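You operate a simulated robot arm through the tools that you are given. There is no shell and no other tool.

You run a simulated two-armed robot. Do the job below in one go: nothing can be reset, and whatever is moved stays where it is left.

TASK
Raise the flip mirror, seat the splitter at 59 and stand the orange card on the shift stage.
Fine: magnet on; wind the stage out to 15 mm. Set down upright: purple splitter, orange card.

Only the result counts: the job must be done as asked and must still hold three seconds after the hand-in. Knocking over, shifting, dropping, spilling or breaking anything else fails it.

THE ROBOT
Two 6-joint arms with two-finger grippers on one trunk that stands fixed in place. Base frame: the origin is at the foot of the trunk, x ahead of it, y to its left, z up; the work surface is at about z = 0.85. Readings come in m, rad, newtons and seconds.
The left shoulder is at [0.03, 0.178, 1.063], the right one opposite. With the tool pointing down near the work surface each hand reaches from about 0.5 to 0.82 m from the base axis, measured 20 degrees to its own side. Payload 2.54 kg a hand.
The tool frame of a hand sits at the grasp point between the pads (the TCP): z along the fingers, y along the line on which they close. The tips reach 0.03 m beyond it. The gripper opens to 0.116 m; its body begins 0.095 m behind the TCP.
Orientation is told as [roll, pitch, yaw] about the base's x, y, z axes, in that order, counted from this pose: with the fingers straight down and closing along the base's y, the tool's x points along the base's -x, its y along +y and its z along -z.

THE INTERFACE
- The arms move only by the tool nudge_tool. It takes "left_rows", "right_rows" or both (then of equal length, played together; a hand with none holds still); each is a list of rows, each a list of 7 numbers: the shift along the tool's x, y, z in units of 20 mm (1.0 is 20 mm), then the turn, a rotation vector about the tool's x, y, z in units of 5 degrees (1.0 is 5 degrees), then the gripper command, from -1 (fully open) to 1 (shut), values between in proportion. In form: [[x, y, z, ax, ay, az, hand], ...]. A call has 1 to 20 rows; each row shifts and turns the commanded pose from where the row before left it, along the tool's axes as they then stand. A call with a number of a shift or a turn outside -1 to 1 is refused whole. Rows are played at 5 a second. More than 0.05 m and 0.15 rad between two rows, or a gripper value outside its range, and nothing of the call is played. A pose out of reach is approached as far as the arm can. The call stops where the force on the tool passes 70 N (or 10 N more than at its start, if that is more) or the arm is blocked; 0.2 s more then pass. The fingers move at their own pace (about 0.153 m/s each) and stop on an object; they squeeze with about 28 N. The grip force told is the motor's: it shows also when the fingers shut on nothing. Time passes only in rows, and 0.2 s behind the last, so rows that do not move let the fingers close. It gives the time, the measured TCP pose, the force on the tool (base axes), the opening and the grip force at its end, in the units of the frame above (readings bear some noise), with the torque about the TCP (base axes, N m) and any sound that the robot's microphone picked up, and new pictures: "pictures" is both (left out), scene, wrist or none (wrist: the cameras of the hands that moved).
- Cameras (640 x 400 px; columns grow to the right, rows downward): "scene" is now at [0.0358, 0.016, 1.7706]; the picture's right is [0.24, -0.97, 0.00], its down [-0.83, -0.21, -0.52] and it looks along [0.50, 0.13, -0.86] (base axes); focal length 359 px, centre (320, 200). "left" rides on the left gripper at [0.069, 0.015, -0.122] in its tool frame; the picture's right is [-0.21, 0.98, 0.00], its down [-0.83, -0.18, -0.53] and it looks along [-0.52, -0.11, 0.85] (tool axes); focal length 251 px, centre (320, 200). "right" rides on the right gripper at [0.069, -0.015, -0.122] in its tool frame; the picture's right is [0.21, 0.98, 0.00], its down [-0.83, 0.18, -0.53] and it looks along [-0.52, 0.11, 0.85] (tool axes); focal length 251 px, centre (320, 200). There is no depth. A picture from a camera that has moved, and an enlarged one, comes with that camera's place and axes in the base frame and with its lens.
- raise_lower(by): moves the trunk up (or, below 0, down) by that many m; the arms and the scene camera ride with it, the base frame stays. It gives what a move gives, with no picture.
- pan_tilt(pan, tilt): turns the head with the scene camera to pan (to the left, within 2.496 rad either way) and tilt (down, from -0.506 to 1.204), counted from straight ahead of the robot. It gives what a move gives, and a new picture of the scene camera.
- zoom(camera, box): a new picture of the part [left, top, right, bottom] of that camera's present view, enlarged. No time passes.
- finish_job(): hands the job in; it is judged then, once.

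Nothing tells you positions but the pictures and the camera data. Unless the task says otherwise, let go and move clear before handing in.

The tools are called as a command line: name --argument value ..., lists and objects as JSON in quotes. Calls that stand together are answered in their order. nudge_tool: Moves the arms, as the interface text tells. Its arguments: {"type":"object","properties":{"left_rows":{"type":"array","items":{"type":"array","items":{"type":"number"}}},"right_rows":{"type":"array","items":{"type":"array","items":{"type":"number"}}},"pictures":{"type":"string","enum":["both","scene","wrist","none"]}},"required":[]} The other tools are called the same way: raise_lower (by) moves the trunk up or down; pan_tilt (pan, tilt) turns the head that bears the scene camera; zoom (camera, box) takes an enlarged picture of a part of a camera's view; finish_job () hands the job in.

At the start:

```text
t: 0.0
left_tool_pos: [0.3884, 0.2921, 1.1708]
left_tool_rot: [0.0, -0.002, -0.001]
left_contact_force: [-0.5, -0.4, -1.4]
left_torque: [0.01, 0.01, -0.01]
left_opening: 0.116
left_grip_force: 0.1
right_tool_pos: [0.5845, -0.0782, 1.1868]
right_tool_rot: [-0.001, 0.0, -0.002]
right_contact_force: [-0.2, 0.2, -0.6]
right_torque: [0.01, -0.01, 0.02]
right_opening: 0.1158
right_grip_force: 0.0
trunk travel left (down, up): [-0.275, 0.265]
head pan, tilt (commanded): [0.246, 1.028]
```

scene: 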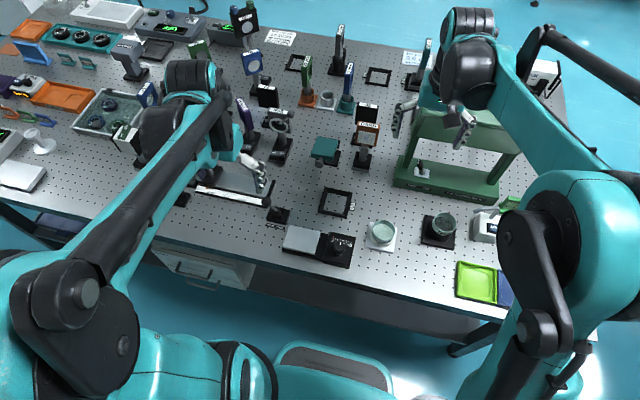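
right: 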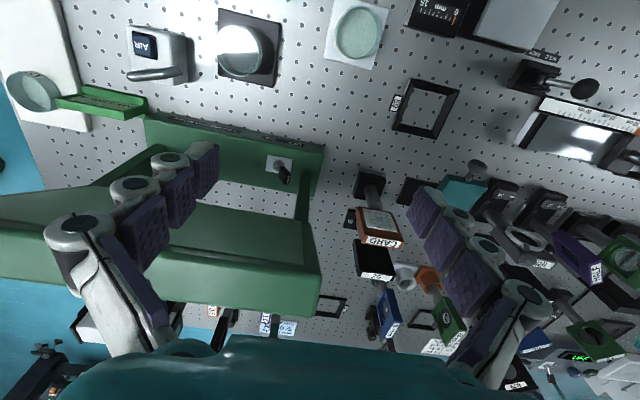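
left: 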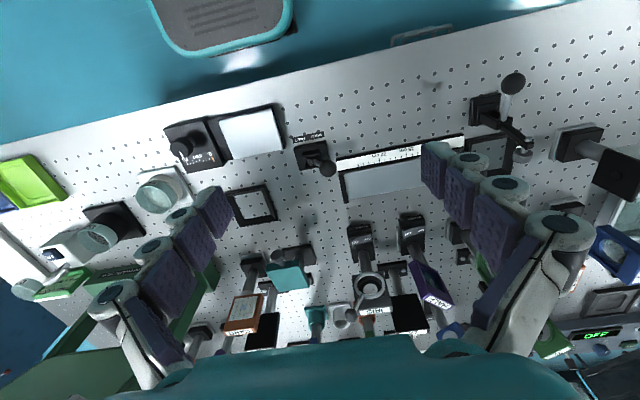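

I see a crowded optical breadboard with splitters, cards, a stage with a knob, and a green bridge. I will zoom in on the regions first to read the labels before moving anything.

zoom --camera "scene" --box '[220, 40, 420, 165]'

zoom --camera "scene" --box '[220, 150, 420, 275]'

zoom --camera "scene" --box '[380, 150, 580, 275]'

zoom --camera "scene" --box '[0, 0, 200, 125]'

zoom --camera "left" --box '[320, 60, 640, 260]'

zoom --camera "left" --box '[130, 80, 450, 280]'

zoom --camera "right" --box '[320, 160, 640, 360]'

```text
3.20 times, centred on (320, 102) of scene
camera zoom: at [0.0358, 0.016, 1.7706], right [0.24, -0.97, 0.0], down [-0.83, -0.21, -0.52], along [0.5, 0.13, -0.86], focal length 1150 px, centre (320, 512)
```

zoom: 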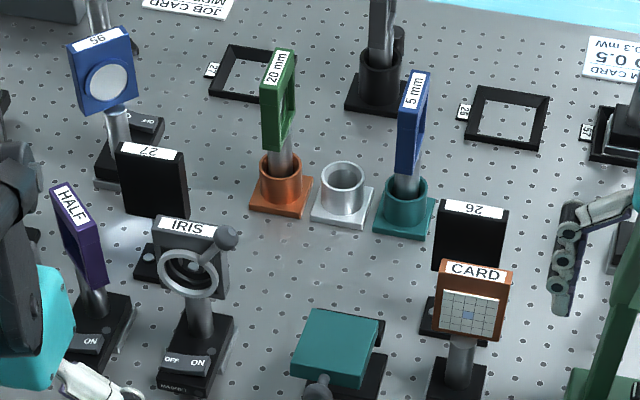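

```text
3.20 times, centred on (320, 212) of scene
camera zoom: at [0.0358, 0.016, 1.7706], right [0.24, -0.97, 0.0], down [-0.83, -0.21, -0.52], along [0.5, 0.13, -0.86], focal length 1150 px, centre (320, 160)
```

zoom: 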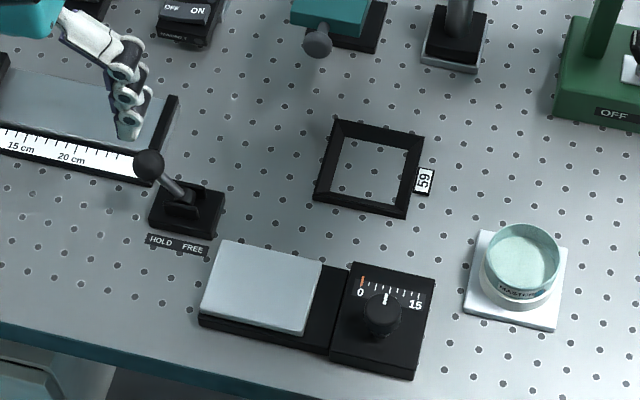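

```text
3.20 times, centred on (480, 212) of scene
camera zoom: at [0.0358, 0.016, 1.7706], right [0.24, -0.97, 0.0], down [-0.83, -0.21, -0.52], along [0.5, 0.13, -0.86], focal length 1150 px, centre (-192, 160)
```

zoom: 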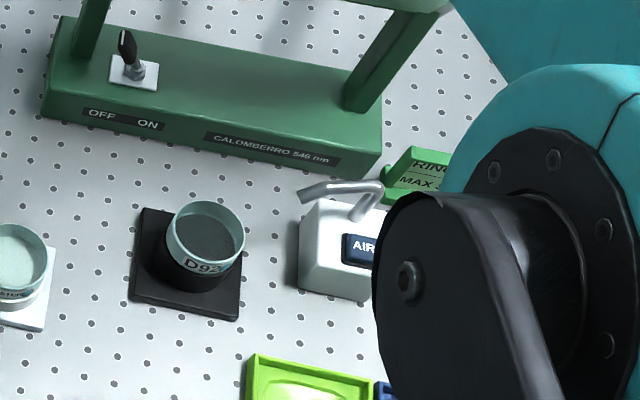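

```text
3.20 times, centred on (100, 62) of scene
camera zoom: at [0.0358, 0.016, 1.7706], right [0.24, -0.97, 0.0], down [-0.83, -0.21, -0.52], along [0.5, 0.13, -0.86], focal length 1150 px, centre (1024, 640)
```

zoom: 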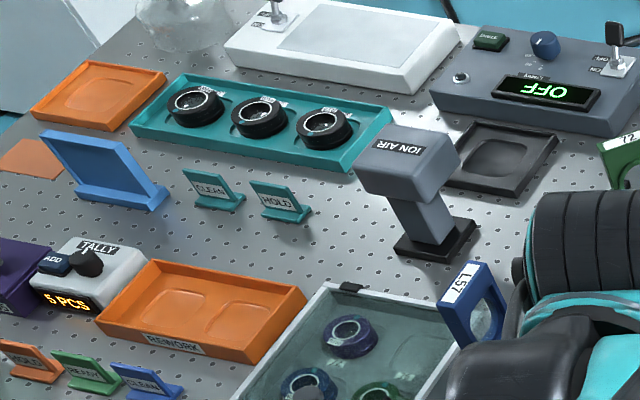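

```text
2.00 times, centred on (480, 160) of left
camera zoom: at [0.318, 0.3065, 1.2929], right [0.21, 0.98, 0.0], down [0.83, -0.18, 0.53], along [0.52, -0.11, -0.85], focal length 503 px, centre (0, 280)
```

zoom: 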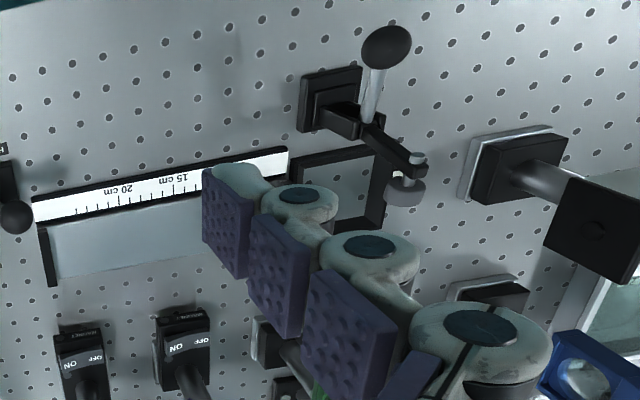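

```text
2.00 times, centred on (290, 180) of left
camera zoom: at [0.318, 0.3065, 1.2929], right [0.21, 0.98, 0.0], down [0.83, -0.18, 0.53], along [0.52, -0.11, -0.85], focal length 503 px, centre (380, 240)
```

zoom: 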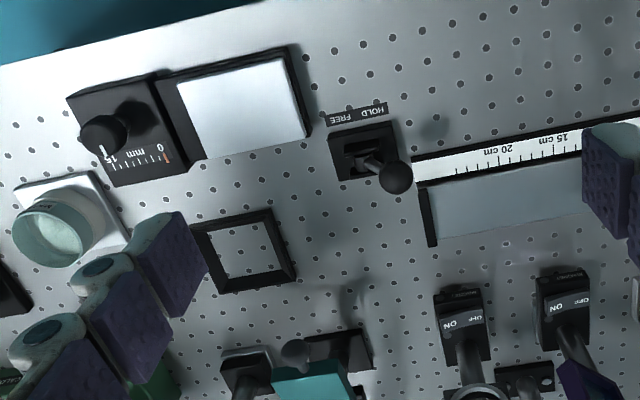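

```text
2.00 times, centred on (480, 260) of right
camera zoom: at [0.5135, -0.0944, 1.3085], right [-0.21, 0.98, 0.0], down [0.83, 0.18, 0.53], along [0.52, 0.11, -0.85], focal length 503 px, centre (0, 80)
```

zoom: 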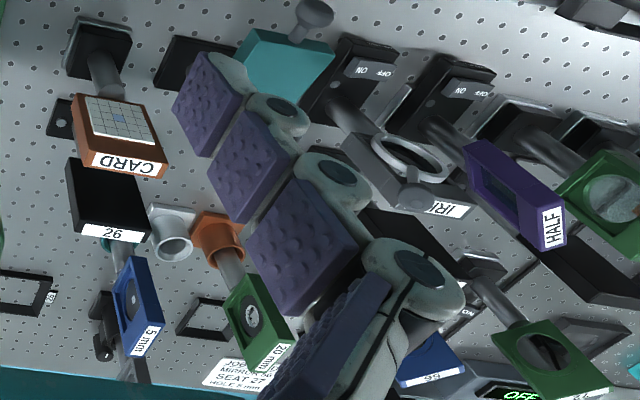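

I can make out the HALF splitter (purple), seat 59, the CARD (orange), the stage with its 0–15 knob, and a teal hinged plate that is probably the flip mirror. I will zoom in further on each one.

zoom --camera "scene" --box '[296, 120, 392, 180]'

zoom --camera "scene" --box '[230, 90, 310, 170]'

zoom --camera "scene" --box '[260, 180, 420, 280]'

zoom --camera "scene" --box '[250, 20, 314, 60]'

zoom --camera "right" --box '[420, 140, 580, 240]'

zoom --camera "left" --box '[220, 200, 460, 350]'

zoom --camera "right" --box '[320, 150, 480, 250]'

zoom --camera "right" --box '[380, 0, 640, 160]'

```text
6.67 times, centred on (344, 150) of scene
camera zoom: at [0.0358, 0.016, 1.7706], right [0.24, -0.97, 0.0], down [-0.83, -0.21, -0.52], along [0.5, 0.13, -0.86], focal length 2396 px, centre (160, 533)
```

zoom: 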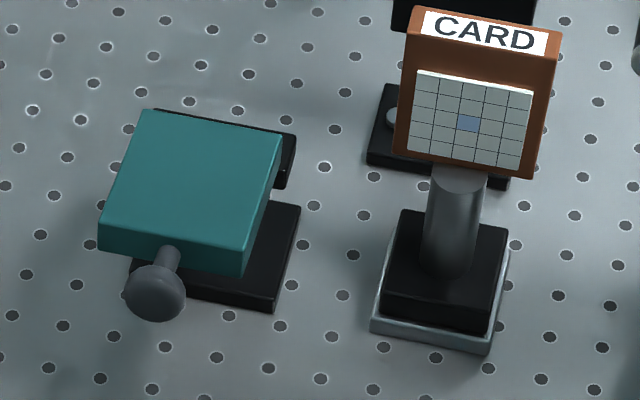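

```text
5.00 times, centred on (270, 130) of scene
camera zoom: at [0.0358, 0.016, 1.7706], right [0.24, -0.97, 0.0], down [-0.83, -0.21, -0.52], along [0.5, 0.13, -0.86], focal length 1797 px, centre (570, 550)
```

zoom: 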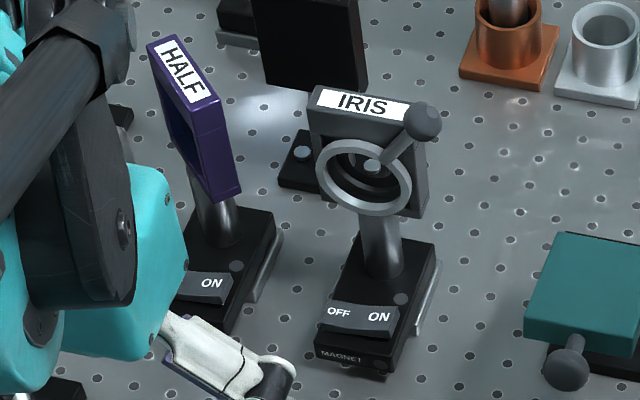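

```text
4.00 times, centred on (340, 230) of scene
camera zoom: at [0.0358, 0.016, 1.7706], right [0.24, -0.97, 0.0], down [-0.83, -0.21, -0.52], along [0.5, 0.13, -0.86], focal length 1437 px, centre (240, 80)
```

zoom: 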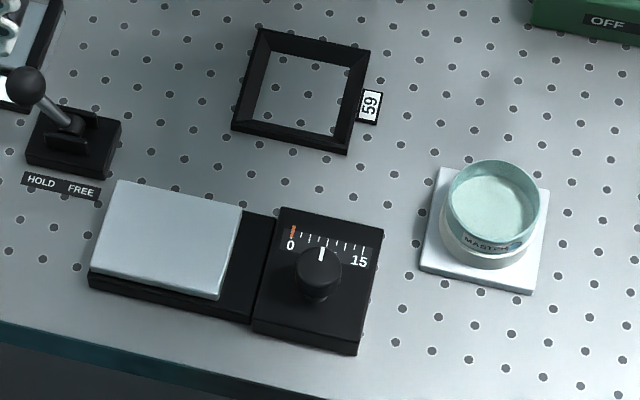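

```text
10.00 times, centred on (282, 40) of scene
camera zoom: at [0.0358, 0.016, 1.7706], right [0.24, -0.97, 0.0], down [-0.83, -0.21, -0.52], along [0.5, 0.13, -0.86], focal length 3594 px, centre (700, 1800)
```

zoom: 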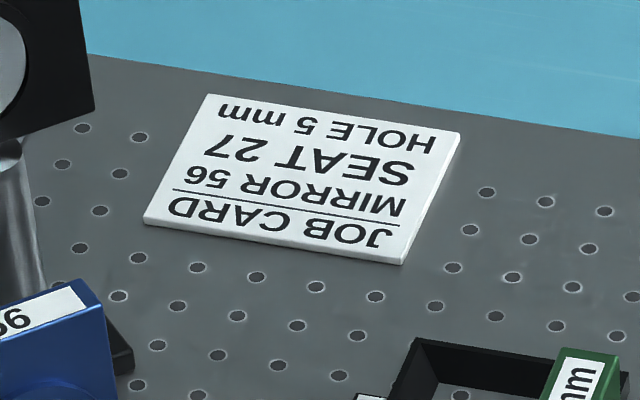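

```text
4.00 times, centred on (500, 190) of right
camera zoom: at [0.5135, -0.0944, 1.3085], right [-0.21, 0.98, 0.0], down [0.83, 0.18, 0.53], along [0.52, 0.11, -0.85], focal length 1006 px, centre (-400, 240)
```

zoom: 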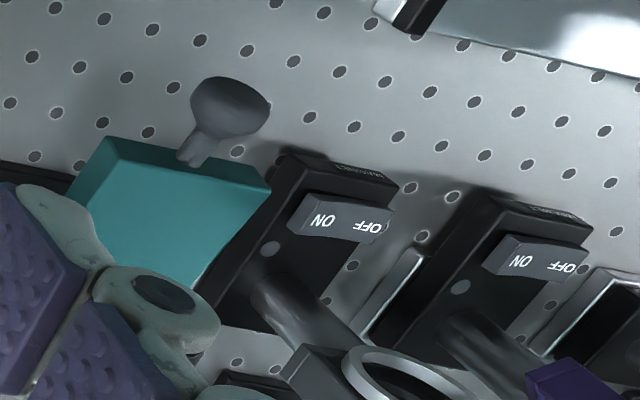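

```text
2.67 times, centred on (340, 275) of left
camera zoom: at [0.318, 0.3065, 1.2929], right [0.21, 0.98, 0.0], down [0.83, -0.18, 0.53], along [0.52, -0.11, -0.85], focal length 670 px, centre (267, 0)
```

zoom: 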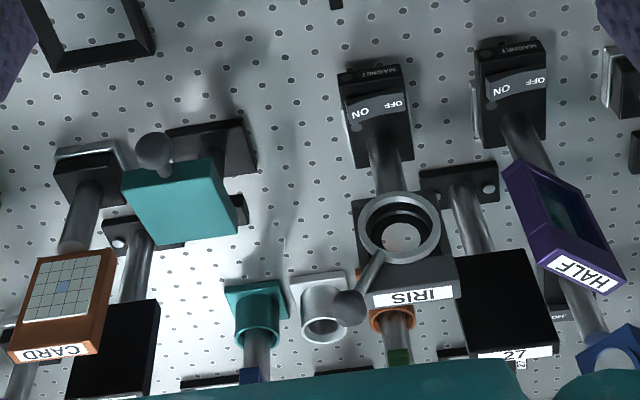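

```text
4.00 times, centred on (400, 200) of right
camera zoom: at [0.5135, -0.0944, 1.3085], right [-0.21, 0.98, 0.0], down [0.83, 0.18, 0.53], along [0.52, 0.11, -0.85], focal length 1006 px, centre (0, 200)
```

zoom: 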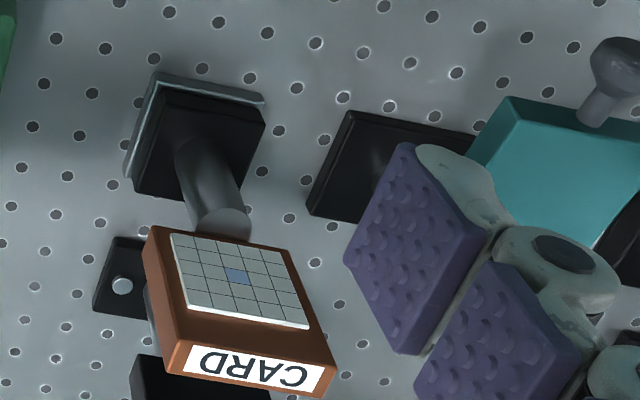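

```text
2.46 times, centred on (510, 80) of right
camera zoom: at [0.5135, -0.0944, 1.3085], right [-0.21, 0.98, 0.0], down [0.83, 0.18, 0.53], along [0.52, 0.11, -0.85], focal length 619 px, centre (-148, 495)
```

zoom: 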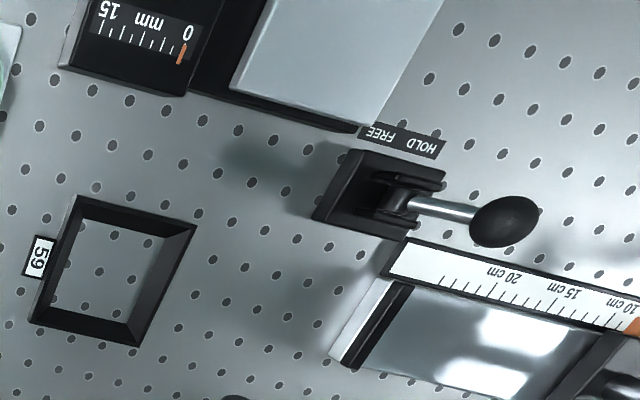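

The flip mirror is a teal plate lying flat near (0.73, 0.17). The splitter is on a magnetic base near (0.75, 0.35), seat 59 is near (0.573, 0.104), the card is near (0.73, 0.05), and the stage is near (0.42, 0.06–0.17). I will move both hands high above the table so the wrist cameras see the splitter and the stage closely.

nudge_tool --left_rows '[[-1, 0, 0, 0, 0, 0, -1], [-1, 0, 0, 0, 0, 0, -1], [-1, 0, 0, 0, 0, 0, -1], [-1, 0, 0, 0, 0, 0, -1], [-1, 0, 0, 0, 0, 0, -1], [-1, 0, 0, 0, 0, 0, -1], [-1, 0, 0, 0, 0, 0, -1], [-1, 0, 0, 0, 0, 0, -1]]' --right_rows '[[1, 0.8, 0, 0, 0, 0, -1], [1, 0.8, 0, 0, 0, 0, -1], [1, 0.8, 0, 0, 0, 0, -1], [1, 0.8, 0, 0, 0, 0, -1], [1, 0.8, 0, 0, 0, 0, -1], [1, 0.8, 0.5, 0, 0, 0, -1], [1, 0.8, 0.5, 0, 0, 0, -1], [1, 0.8, 0.5, 0, 0, 0, -1]]'

```text
t: 1.8
left_tool_pos: [0.5467, 0.2922, 1.1696]
left_tool_rot: [0.001, 0.0, 0.001]
left_contact_force: [0.4, 0.4, 0.4]
left_torque: [-0.02, 0.02, 0.01]
left_opening: 0.116
left_grip_force: 0.1
right_tool_pos: [0.4243, 0.0505, 1.1554]
right_tool_rot: [0.001, 0.001, 0.0]
right_contact_force: [0.5, 0.6, -0.4]
right_torque: [-0.01, -0.01, 0.0]
right_opening: 0.1158
right_grip_force: 0.1
trunk travel left (down, up): [-0.275, 0.265]
head pan, tilt (commanded): [0.246, 1.028]
camera scene: at [0.0364, 0.0168, 1.7706], right [0.24, -0.97, 0.0], down [-0.83, -0.21, -0.52], along [0.5, 0.13, -0.86], focal length 359 px, centre (320, 200)
camera right: at [0.3541, 0.034, 1.2773], right [-0.21, 0.98, 0.0], down [0.83, 0.18, 0.53], along [0.52, 0.11, -0.85], focal length 251 px, centre (320, 200)
camera left: at [0.4786, 0.3071, 1.2922], right [0.21, 0.98, 0.0], down [0.83, -0.18, 0.53], along [0.52, -0.11, -0.85], focal length 251 px, centre (320, 200)
```

scene: 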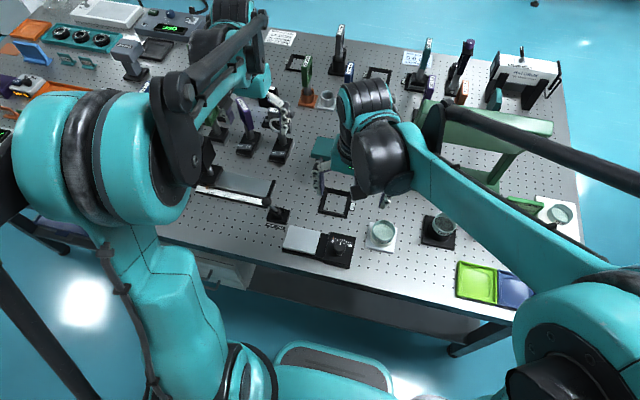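
right: 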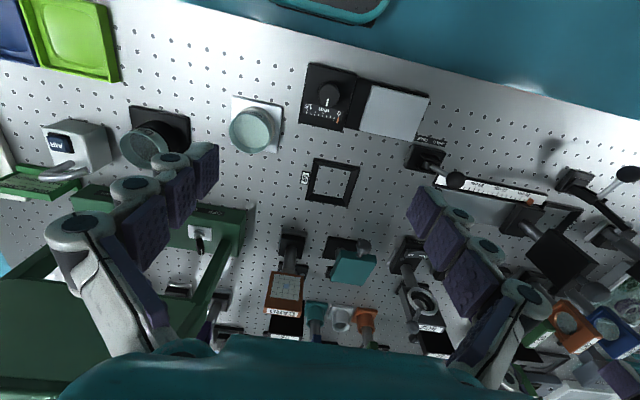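
left: 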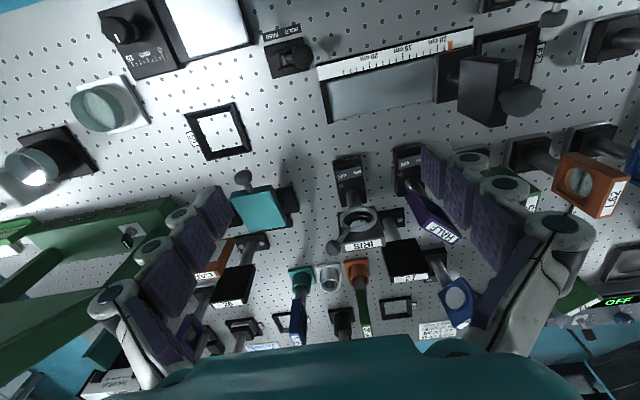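

The wrist cameras now show the stage, seat 59, the mirror and the splitter from above. I will zoom in for details and check for look-alikes at the far right.

zoom --camera "scene" --box '[400, 30, 580, 142]'

zoom --camera "right" --box '[280, 50, 480, 175]'

zoom --camera "right" --box '[250, 140, 410, 240]'

zoom --camera "right" --box '[240, 220, 440, 345]'

zoom --camera "left" --box '[310, 130, 510, 255]'

zoom --camera "left" --box '[180, 90, 340, 250]'

zoom --camera "left" --box '[300, 0, 620, 200]'

```text
3.56 times, centred on (490, 86) of scene
camera zoom: at [0.0364, 0.0168, 1.7706], right [0.24, -0.97, 0.0], down [-0.83, -0.21, -0.52], along [0.5, 0.13, -0.86], focal length 1278 px, centre (-284, 605)
```

zoom: 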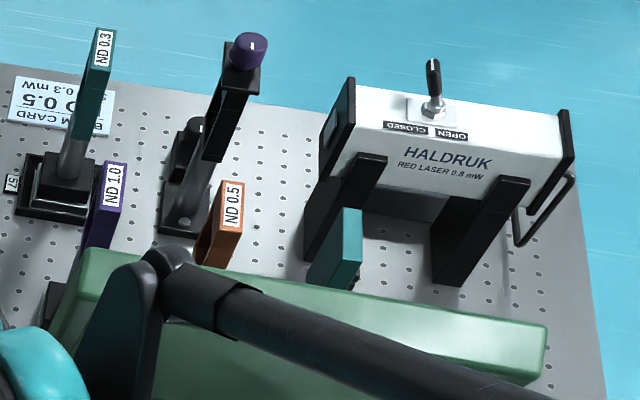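

```text
3.20 times, centred on (380, 112) of right
camera zoom: at [0.3541, 0.034, 1.2773], right [-0.21, 0.98, 0.0], down [0.83, 0.18, 0.53], along [0.52, 0.11, -0.85], focal length 805 px, centre (128, 480)
```

zoom: 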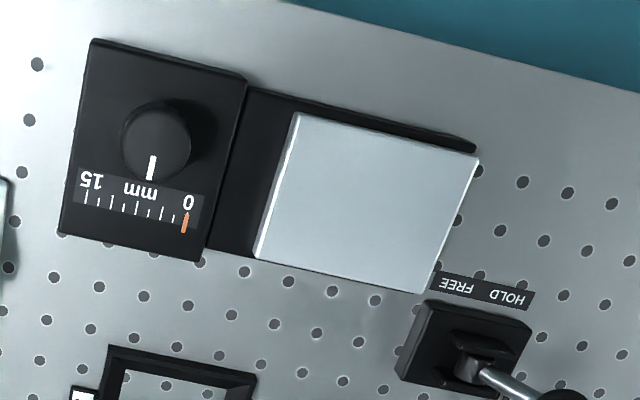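

```text
4.00 times, centred on (330, 190) of right
camera zoom: at [0.3541, 0.034, 1.2773], right [-0.21, 0.98, 0.0], down [0.83, 0.18, 0.53], along [0.52, 0.11, -0.85], focal length 1006 px, centre (280, 240)
```

zoom: 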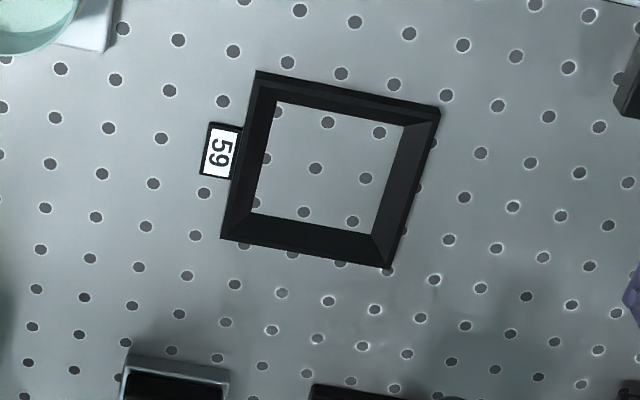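

```text
3.20 times, centred on (340, 282) of right
camera zoom: at [0.3541, 0.034, 1.2773], right [-0.21, 0.98, 0.0], down [0.83, 0.18, 0.53], along [0.52, 0.11, -0.85], focal length 805 px, centre (256, -64)
```

zoom: 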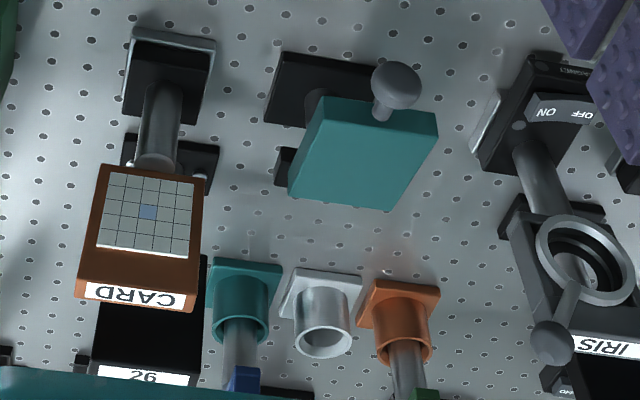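

```text
3.20 times, centred on (410, 192) of left
camera zoom: at [0.4786, 0.3071, 1.2922], right [0.21, 0.98, 0.0], down [0.83, -0.18, 0.53], along [0.52, -0.11, -0.85], focal length 805 px, centre (32, 224)
```

zoom: 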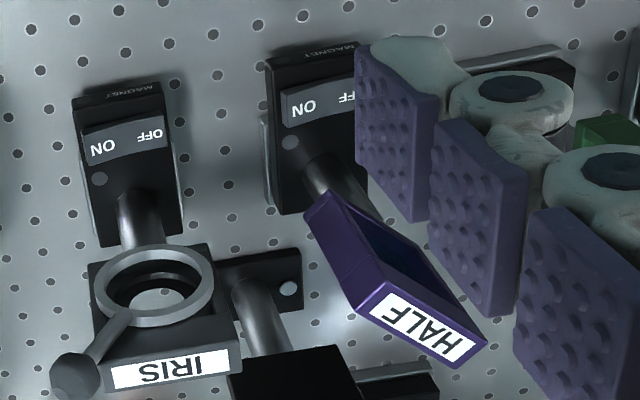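

```text
2.50 times, centred on (260, 170) of left
camera zoom: at [0.4786, 0.3071, 1.2922], right [0.21, 0.98, 0.0], down [0.83, -0.18, 0.53], along [0.52, -0.11, -0.85], focal length 629 px, centre (470, 275)
```

zoom: 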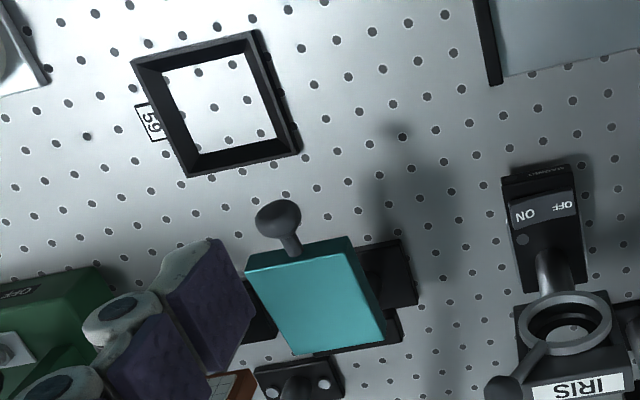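

```text
2.00 times, centred on (460, 100) of left
camera zoom: at [0.4786, 0.3071, 1.2922], right [0.21, 0.98, 0.0], down [0.83, -0.18, 0.53], along [0.52, -0.11, -0.85], focal length 503 px, centre (40, 400)
```

zoom: 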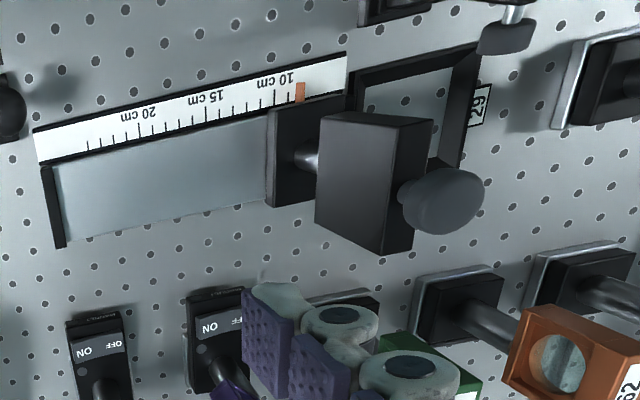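

The scale on the knob box reads 0 now, with an orange index. The HALF splitter's magnet rocker needs a closer look, so I will lower both hands slightly while keeping clear of everything.

nudge_tool --left_rows '[[-0.5, 0.5, 0.8, 0, 0, 0, -1], [-0.5, 0.5, 0.8, 0, 0, 0, -1], [-0.5, 0.5, 0.8, 0, 0, 0, -1], [-0.5, 0.5, 0.8, 0, 0, 0, -1], [0, 0.3, 0.8, 0, 0, 0, -1], [0, 0, 0, 0, 0, 0, -1]]' --right_rows '[[0.3, 0, 1, 0, 0, 0, -1], [0.3, 0, 1, 0, 0, 0, -1], [0.3, 0, 1, 0, 0, 0, -1], [0.3, 0, 1, 0, 0, 0, -1], [0.3, 0, 1, 0, 0, 0, -1], [0, 0, 1, 0, 0, 0, -1]]'

```text
t: 3.2
left_tool_pos: [0.5898, 0.3379, 1.09]
left_tool_rot: [0.001, 0.0, 0.0]
left_contact_force: [-0.5, -0.6, -0.4]
left_torque: [0.04, 0.01, -0.01]
left_opening: 0.1161
left_grip_force: 0.1
right_tool_pos: [0.3937, 0.05, 1.0353]
right_tool_rot: [0.0, -0.001, 0.001]
right_contact_force: [0.7, 0.5, -0.1]
right_torque: [-0.03, 0.04, -0.04]
right_opening: 0.1159
right_grip_force: 0.0
trunk travel left (down, up): [-0.275, 0.265]
head pan, tilt (commanded): [0.246, 1.028]
camera scene: at [0.0369, 0.0163, 1.7706], right [0.24, -0.97, 0.0], down [-0.83, -0.21, -0.52], along [0.5, 0.13, -0.86], focal length 359 px, centre (320, 200)
camera right: at [0.3242, 0.0339, 1.1573], right [-0.21, 0.98, 0.0], down [0.83, 0.18, 0.53], along [0.52, 0.11, -0.85], focal length 251 px, centre (320, 200)
camera left: at [0.5193, 0.3532, 1.2118], right [0.21, 0.98, 0.0], down [0.83, -0.18, 0.53], along [0.52, -0.11, -0.85], focal length 251 px, centre (320, 200)
```

scene: 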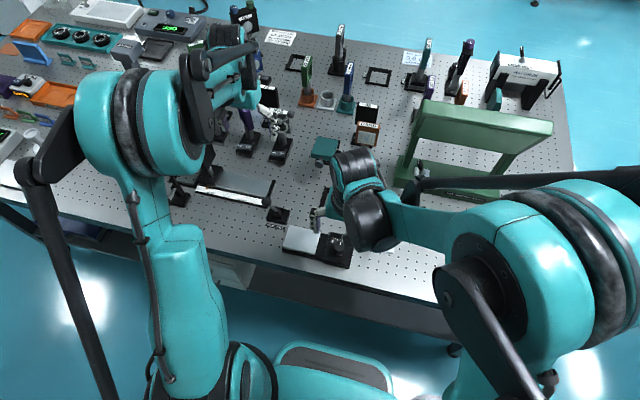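
right: 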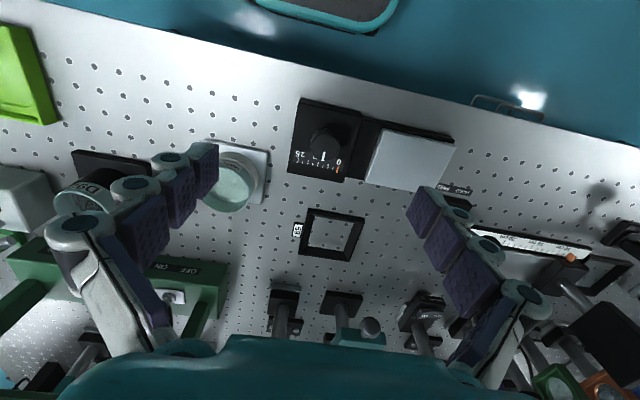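
left: 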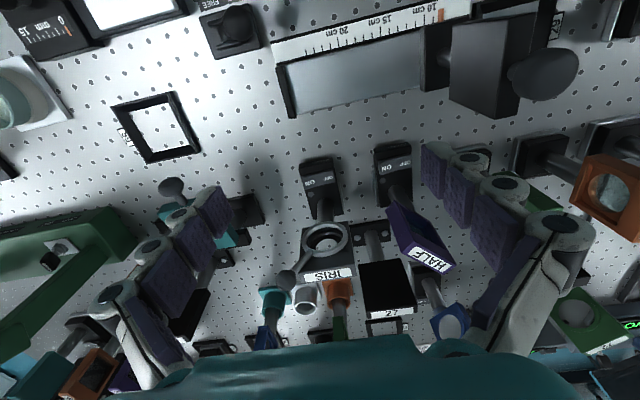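

zoom --camera "left" --box '[280, 130, 480, 280]'

zoom --camera "left" --box '[360, 130, 440, 210]'

zoom --camera "right" --box '[280, 85, 400, 185]'

zoom --camera "right" --box '[240, 270, 440, 350]'

zoom --camera "scene" --box '[210, 80, 390, 190]'

```text
2.67 times, centred on (380, 205) of left
camera zoom: at [0.5193, 0.3532, 1.2118], right [0.21, 0.98, 0.0], down [0.83, -0.18, 0.53], along [0.52, -0.11, -0.85], focal length 670 px, centre (160, 187)
```

zoom: 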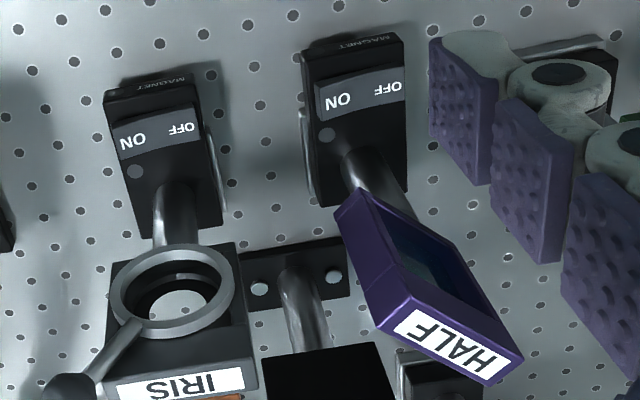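

```text
5.00 times, centred on (400, 170) of left
camera zoom: at [0.5193, 0.3532, 1.2118], right [0.21, 0.98, 0.0], down [0.83, -0.18, 0.53], along [0.52, -0.11, -0.85], focal length 1257 px, centre (-80, 350)
```

zoom: 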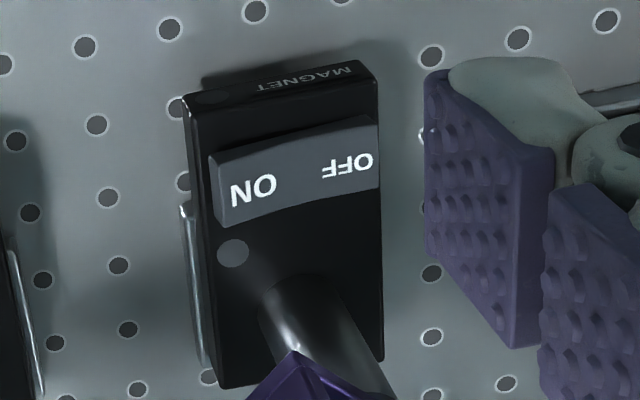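

```text
4.00 times, centred on (340, 135) of right
camera zoom: at [0.3242, 0.0339, 1.1573], right [-0.21, 0.98, 0.0], down [0.83, 0.18, 0.53], along [0.52, 0.11, -0.85], focal length 1006 px, centre (240, 460)
```

zoom: 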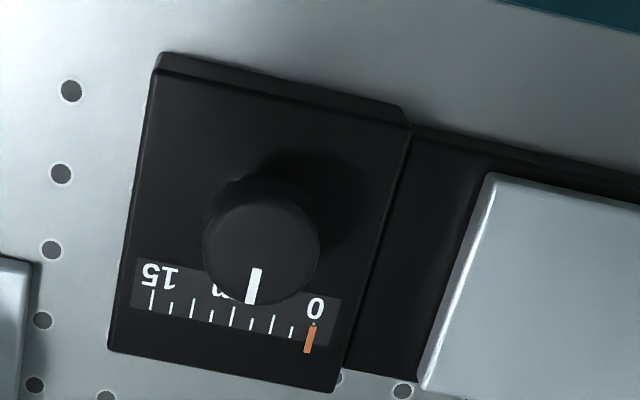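

```text
3.20 times, centred on (340, 310) of right
camera zoom: at [0.3242, 0.0339, 1.1573], right [-0.21, 0.98, 0.0], down [0.83, 0.18, 0.53], along [0.52, 0.11, -0.85], focal length 805 px, centre (256, -152)
```

zoom: 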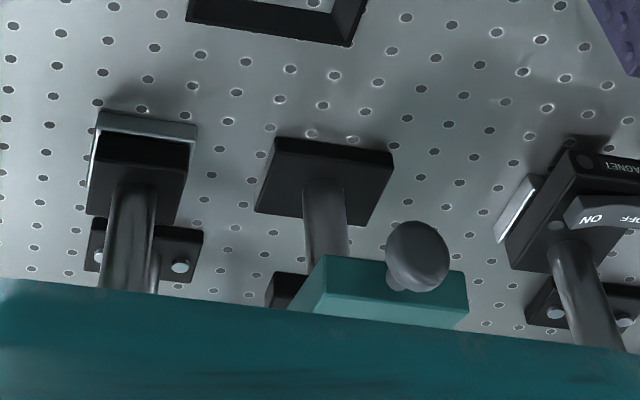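

```text
3.56 times, centred on (300, 135) of scene
camera zoom: at [0.0369, 0.0163, 1.7706], right [0.24, -0.97, 0.0], down [-0.83, -0.21, -0.52], along [0.5, 0.13, -0.86], focal length 1278 px, centre (391, 431)
```

zoom: 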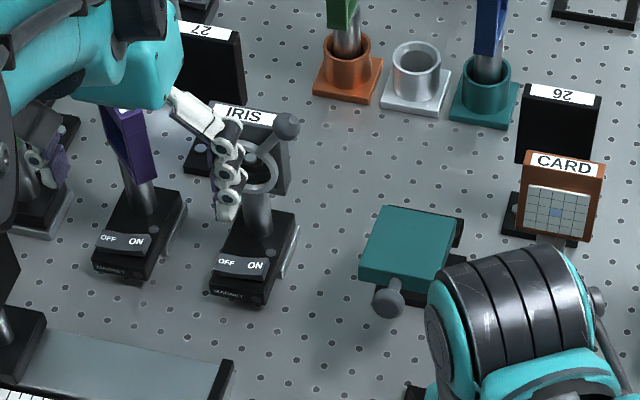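

The splitter sits on a 60 mm steel foot with its post at about (0.731, 0.424). Its magnet rocker has the ON end raised, so it is OFF now. The flip mirror's ball knob is at about (0.625, 0.167, 0.96) and the stage knob top is at about (0.408, 0.057, 0.91). I will start with the stage knob and bring the right hand just above it.

nudge_tool --right_rows '[[-0.4, 0.2, 0.9, 0, 0, 0, -0.2], [-0.38, 0.18, 0.9, 0, 0, 0, -0.2], [0, 0, 0.9, 0, 0, 0, -0.2], [0, 0, 0.8, 0, 0, 0, -0.2], [0, 0, 0, 0, 0, 0, -0.2]]'

```text
t: 4.4
left_tool_pos: [0.5885, 0.3376, 1.0906]
left_tool_rot: [0.0, 0.002, -0.001]
left_contact_force: [-0.1, 0.1, -0.5]
left_torque: [0.01, 0.0, 0.0]
left_opening: 0.116
left_grip_force: 0.0
right_tool_pos: [0.4078, 0.0571, 0.9669]
right_tool_rot: [0.001, -0.001, 0.0]
right_contact_force: [-0.1, -0.1, -0.2]
right_torque: [0.02, -0.03, -0.02]
right_opening: 0.0693
right_grip_force: 0.1
trunk travel left (down, up): [-0.275, 0.265]
head pan, tilt (commanded): [0.246, 1.028]
camera scene: at [0.0353, 0.0159, 1.7707], right [0.24, -0.97, 0.0], down [-0.83, -0.21, -0.52], along [0.5, 0.13, -0.86], focal length 359 px, centre (320, 200)
camera right: at [0.3383, 0.0413, 1.0886], right [-0.21, 0.98, 0.0], down [0.83, 0.18, 0.53], along [0.52, 0.11, -0.85], focal length 251 px, centre (320, 200)
```

scene: 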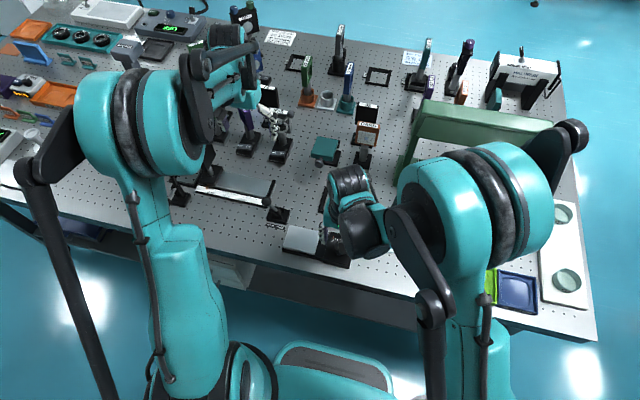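
right: 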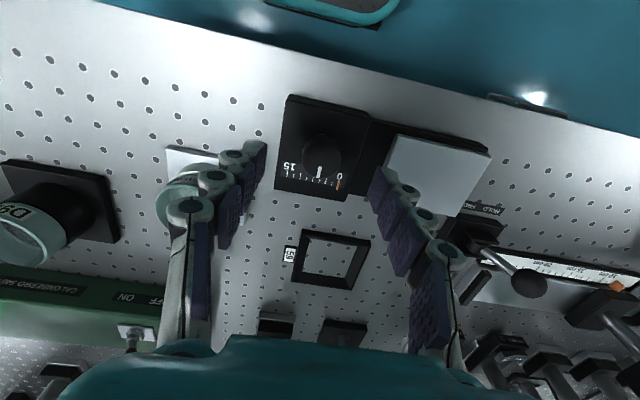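

zoom --camera "right" --box '[256, 85, 416, 185]'

zoom --camera "scene" --box '[270, 215, 366, 275]'

zoom --camera "right" --box '[400, 190, 560, 290]'

```text
4.00 times, centred on (336, 135) of right
camera zoom: at [0.3383, 0.0413, 1.0886], right [-0.21, 0.98, 0.0], down [0.83, 0.18, 0.53], along [0.52, 0.11, -0.85], focal length 1006 px, centre (256, 460)
```

zoom: 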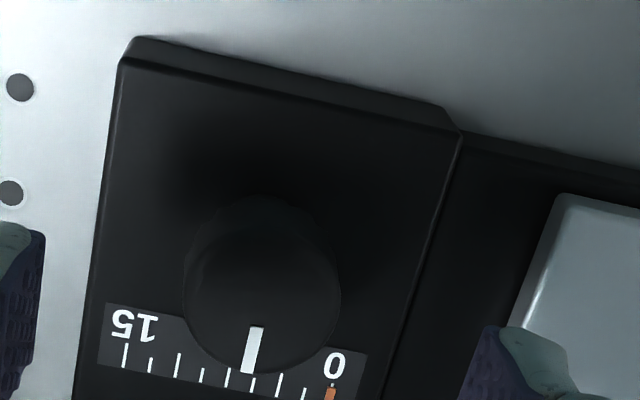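

```text
6.67 times, centred on (318, 245) of scene
camera zoom: at [0.0353, 0.0159, 1.7707], right [0.24, -0.97, 0.0], down [-0.83, -0.21, -0.52], along [0.5, 0.13, -0.86], focal length 2396 px, centre (333, -100)
```

zoom: 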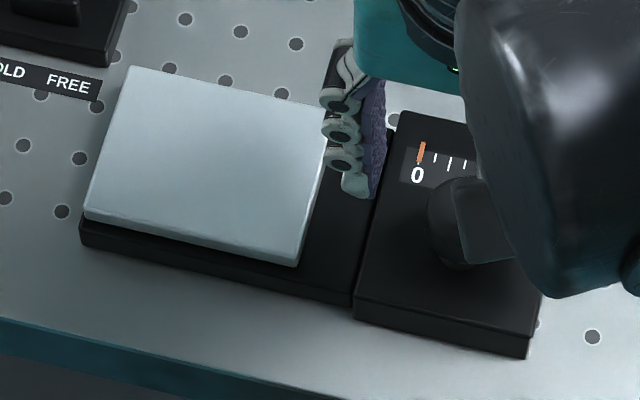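

```text
4.00 times, centred on (480, 240) of right
camera zoom: at [0.3383, 0.0413, 1.0886], right [-0.21, 0.98, 0.0], down [0.83, 0.18, 0.53], along [0.52, 0.11, -0.85], focal length 1006 px, centre (-320, 40)
```

zoom: 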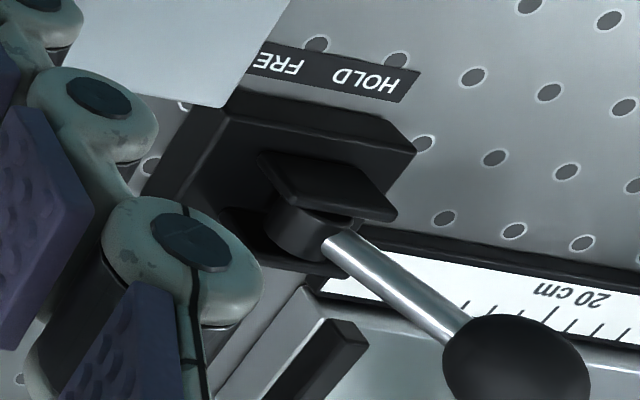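

The right hand is centred over the stage knob, whose top is at z≈0.914 and whose box top is at about 0.875. I will go down, grip it, and try a 30° clockwise turn to see how the orange index responds.

nudge_tool --right_rows '[[0, 0, 0.9, 0, 0, 0, -0.2], [0, 0, 0.9, 0, 0, 0, -0.2], [0, 0, 0.7, 0, 0, 0, -0.2], [0, 0, 0, 0, 0, 0, 1], [0, 0, 0, 0, 0, 0, 1], [0, 0, 0, 0, 0, 0, 1]]' --pictures "wrist"

```text
t: 5.8
left_tool_pos: [0.5889, 0.3391, 1.0905]
left_tool_rot: [0.0, 0.002, 0.001]
left_contact_force: [0.6, -0.3, -0.2]
left_torque: [-0.03, -0.01, -0.02]
left_opening: 0.1163
left_grip_force: 0.1
right_tool_pos: [0.4084, 0.06, 0.9164]
right_tool_rot: [0.0, -0.001, -0.001]
right_contact_force: [-0.1, 11.5, -3.9]
right_torque: [0.49, -0.29, 0.04]
right_opening: 0.0291
right_grip_force: 45.0
trunk travel left (down, up): [-0.275, 0.265]
head pan, tilt (commanded): [0.246, 1.028]
camera right: at [0.339, 0.0434, 1.0382], right [-0.21, 0.98, 0.0], down [0.83, 0.18, 0.53], along [0.52, 0.11, -0.85], focal length 251 px, centre (320, 200)
```

right: 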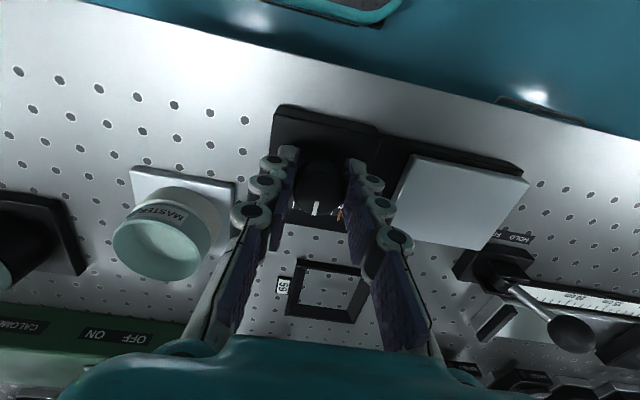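

The knob is gripped at 29 mm. There is a small side force, so I will shift 3 mm in +y and turn clockwise by 30°.

nudge_tool --right_rows '[[0, 0.15, 0, 0, 0, 0, 1], [0, 0, 0, 0, 0, 1, 1], [0, 0, 0, 0, 0, 1, 1], [0, 0, 0, 0, 0, 1, 1], [0, 0, 0, 0, 0, 1, 1], [0, 0, 0, 0, 0, 1, 1], [0, 0, 0, 0, 0, 1, 1]]'

zoom --camera "scene" --box '[270, 215, 366, 275]'

zoom --camera "right" --box '[240, 120, 400, 220]'

```text
t: 7.4
left_tool_pos: [0.5889, 0.3391, 1.0897]
left_tool_rot: [0.001, 0.001, 0.0]
left_contact_force: [-0.7, 0.2, 0.6]
left_torque: [0.01, -0.02, 0.03]
left_opening: 0.1161
left_grip_force: 0.1
right_tool_pos: [0.4087, 0.0604, 0.9172]
right_tool_rot: [0.0, 0.002, -0.525]
right_contact_force: [-3.8, 7.6, -17.7]
right_torque: [0.56, 0.67, 0.05]
right_opening: 0.0292
right_grip_force: 45.2
trunk travel left (down, up): [-0.275, 0.265]
head pan, tilt (commanded): [0.246, 1.028]
camera scene: at [0.0367, 0.0176, 1.7706], right [0.24, -0.97, 0.0], down [-0.83, -0.21, -0.52], along [0.5, 0.13, -0.86], focal length 359 px, centre (320, 200)
camera right: at [0.3413, 0.0822, 1.0384], right [0.3, 0.95, 0.0], down [0.81, -0.26, 0.53], along [0.51, -0.16, -0.85], focal length 251 px, centre (320, 200)
```

scene: 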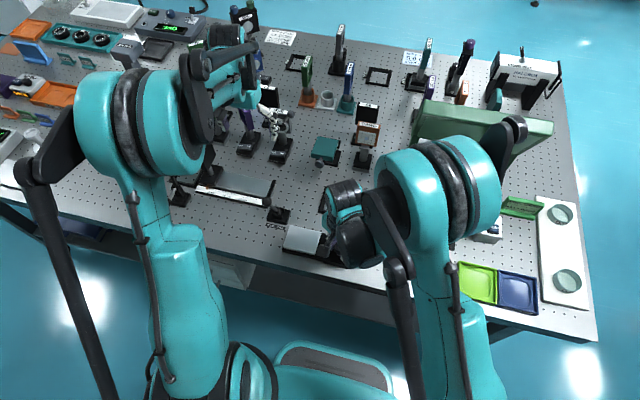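
right: 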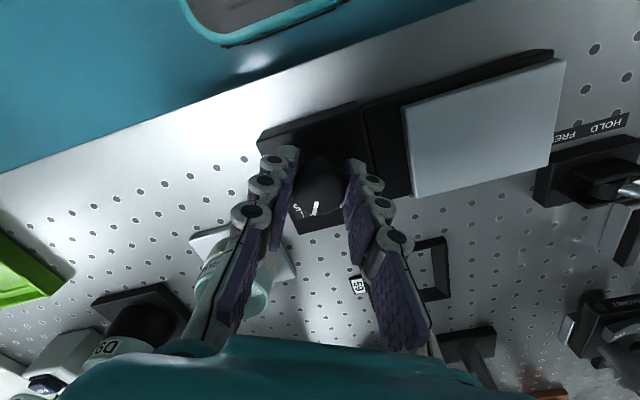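

```text
6.67 times, centred on (318, 245) of scene
camera zoom: at [0.0367, 0.0176, 1.7706], right [0.24, -0.97, 0.0], down [-0.83, -0.21, -0.52], along [0.5, 0.13, -0.86], focal length 2396 px, centre (333, -100)
```

zoom: 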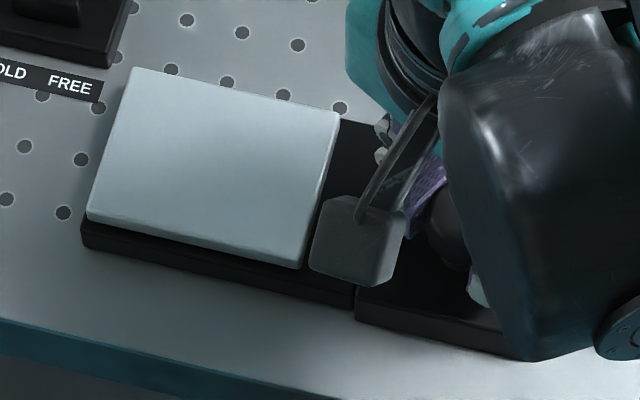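

```text
4.00 times, centred on (320, 170) of right
camera zoom: at [0.3413, 0.0822, 1.0384], right [0.3, 0.95, 0.0], down [0.81, -0.26, 0.53], along [0.51, -0.16, -0.85], focal length 1006 px, centre (320, 320)
```

zoom: 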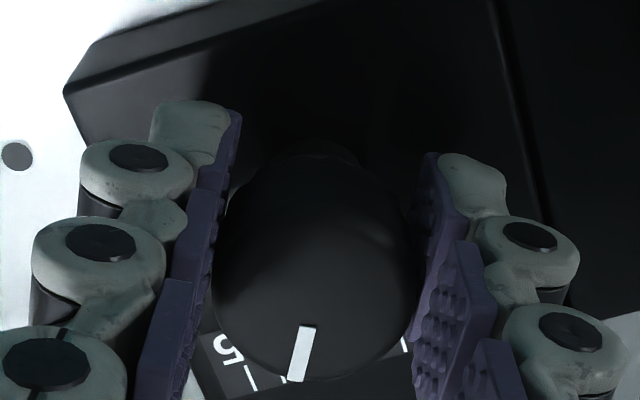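

The knob turns with the hand and the plate shifts slightly. I will continue clockwise for another 50° and check the index.

nudge_tool --right_rows '[[0, 0, 0, 0, 0, 1, 1], [0, 0, 0, 0, 0, 1, 1], [0, 0, 0, 0, 0, 1, 1], [0, 0, 0, 0, 0, 1, 1], [0, 0, 0, 0, 0, 1, 1], [0, 0, 0, 0, 0, 1, 1], [0, 0, 0, 0, 0, 1, 1], [0, 0, 0, 0, 0, 1, 1], [0, 0, 0, 0, 0, 1, 1], [0, 0, 0, 0, 0, 1, 1]]' --pictures "both"

zoom --camera "scene" --box '[270, 215, 366, 275]'

zoom --camera "right" --box '[240, 120, 400, 220]'

```text
t: 9.6
left_tool_pos: [0.5888, 0.3406, 1.0896]
left_tool_rot: [0.0, 0.0, 0.0]
left_contact_force: [-0.7, 0.6, 0.2]
left_torque: [-0.02, -0.02, -0.01]
left_opening: 0.1159
left_grip_force: 0.1
right_tool_pos: [0.4111, 0.0634, 0.9167]
right_tool_rot: [0.008, 0.0, -1.396]
right_contact_force: [28.6, 30.2, 34.3]
right_torque: [0.31, -1.15, 0.14]
right_opening: 0.0289
right_grip_force: 44.8
trunk travel left (down, up): [-0.275, 0.265]
head pan, tilt (commanded): [0.246, 1.028]
camera scene: at [0.0375, 0.0205, 1.7708], right [0.24, -0.97, 0.0], down [-0.83, -0.21, -0.51], along [0.5, 0.12, -0.86], focal length 359 px, centre (320, 200)
camera right: at [0.3837, 0.1279, 1.0381], right [0.93, 0.38, 0.01], down [0.32, -0.78, 0.53], along [0.21, -0.49, -0.84], focal length 251 px, centre (320, 200)
```

scene: 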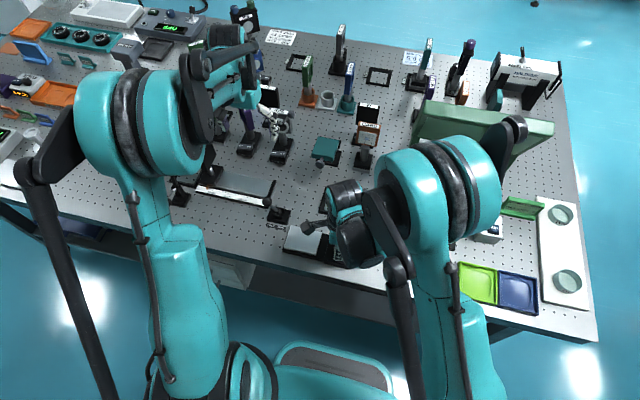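
right: 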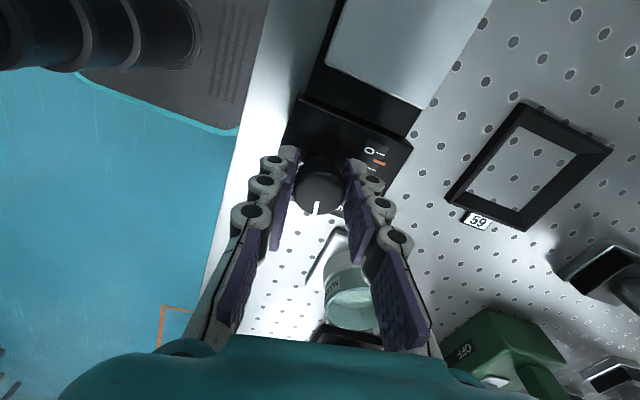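

```text
6.67 times, centred on (318, 245) of scene
camera zoom: at [0.0375, 0.0205, 1.7708], right [0.24, -0.97, 0.0], down [-0.83, -0.21, -0.51], along [0.5, 0.12, -0.86], focal length 2396 px, centre (333, -100)
```

zoom: 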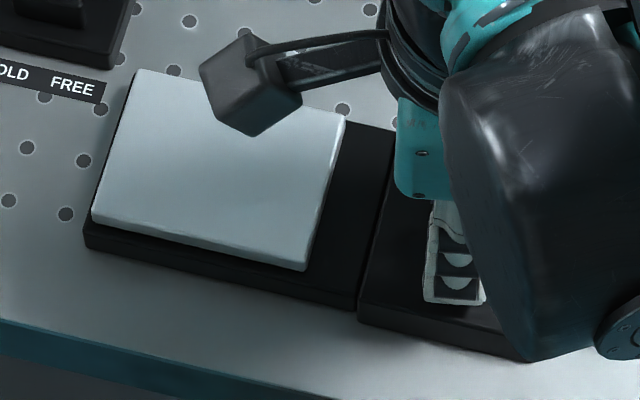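

```text
4.00 times, centred on (320, 170) of right
camera zoom: at [0.3837, 0.1279, 1.0381], right [0.93, 0.38, 0.01], down [0.32, -0.78, 0.53], along [0.21, -0.49, -0.84], focal length 1006 px, centre (320, 320)
```

zoom: 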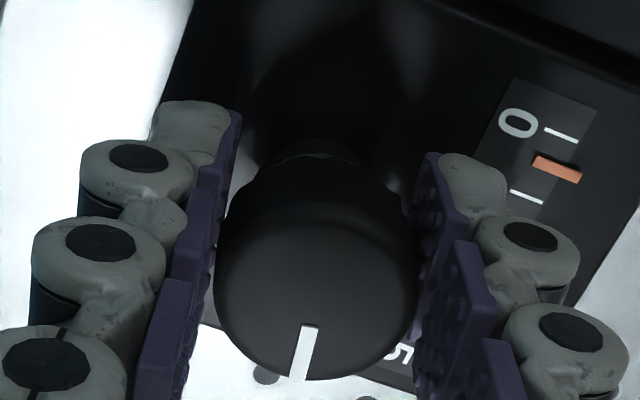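

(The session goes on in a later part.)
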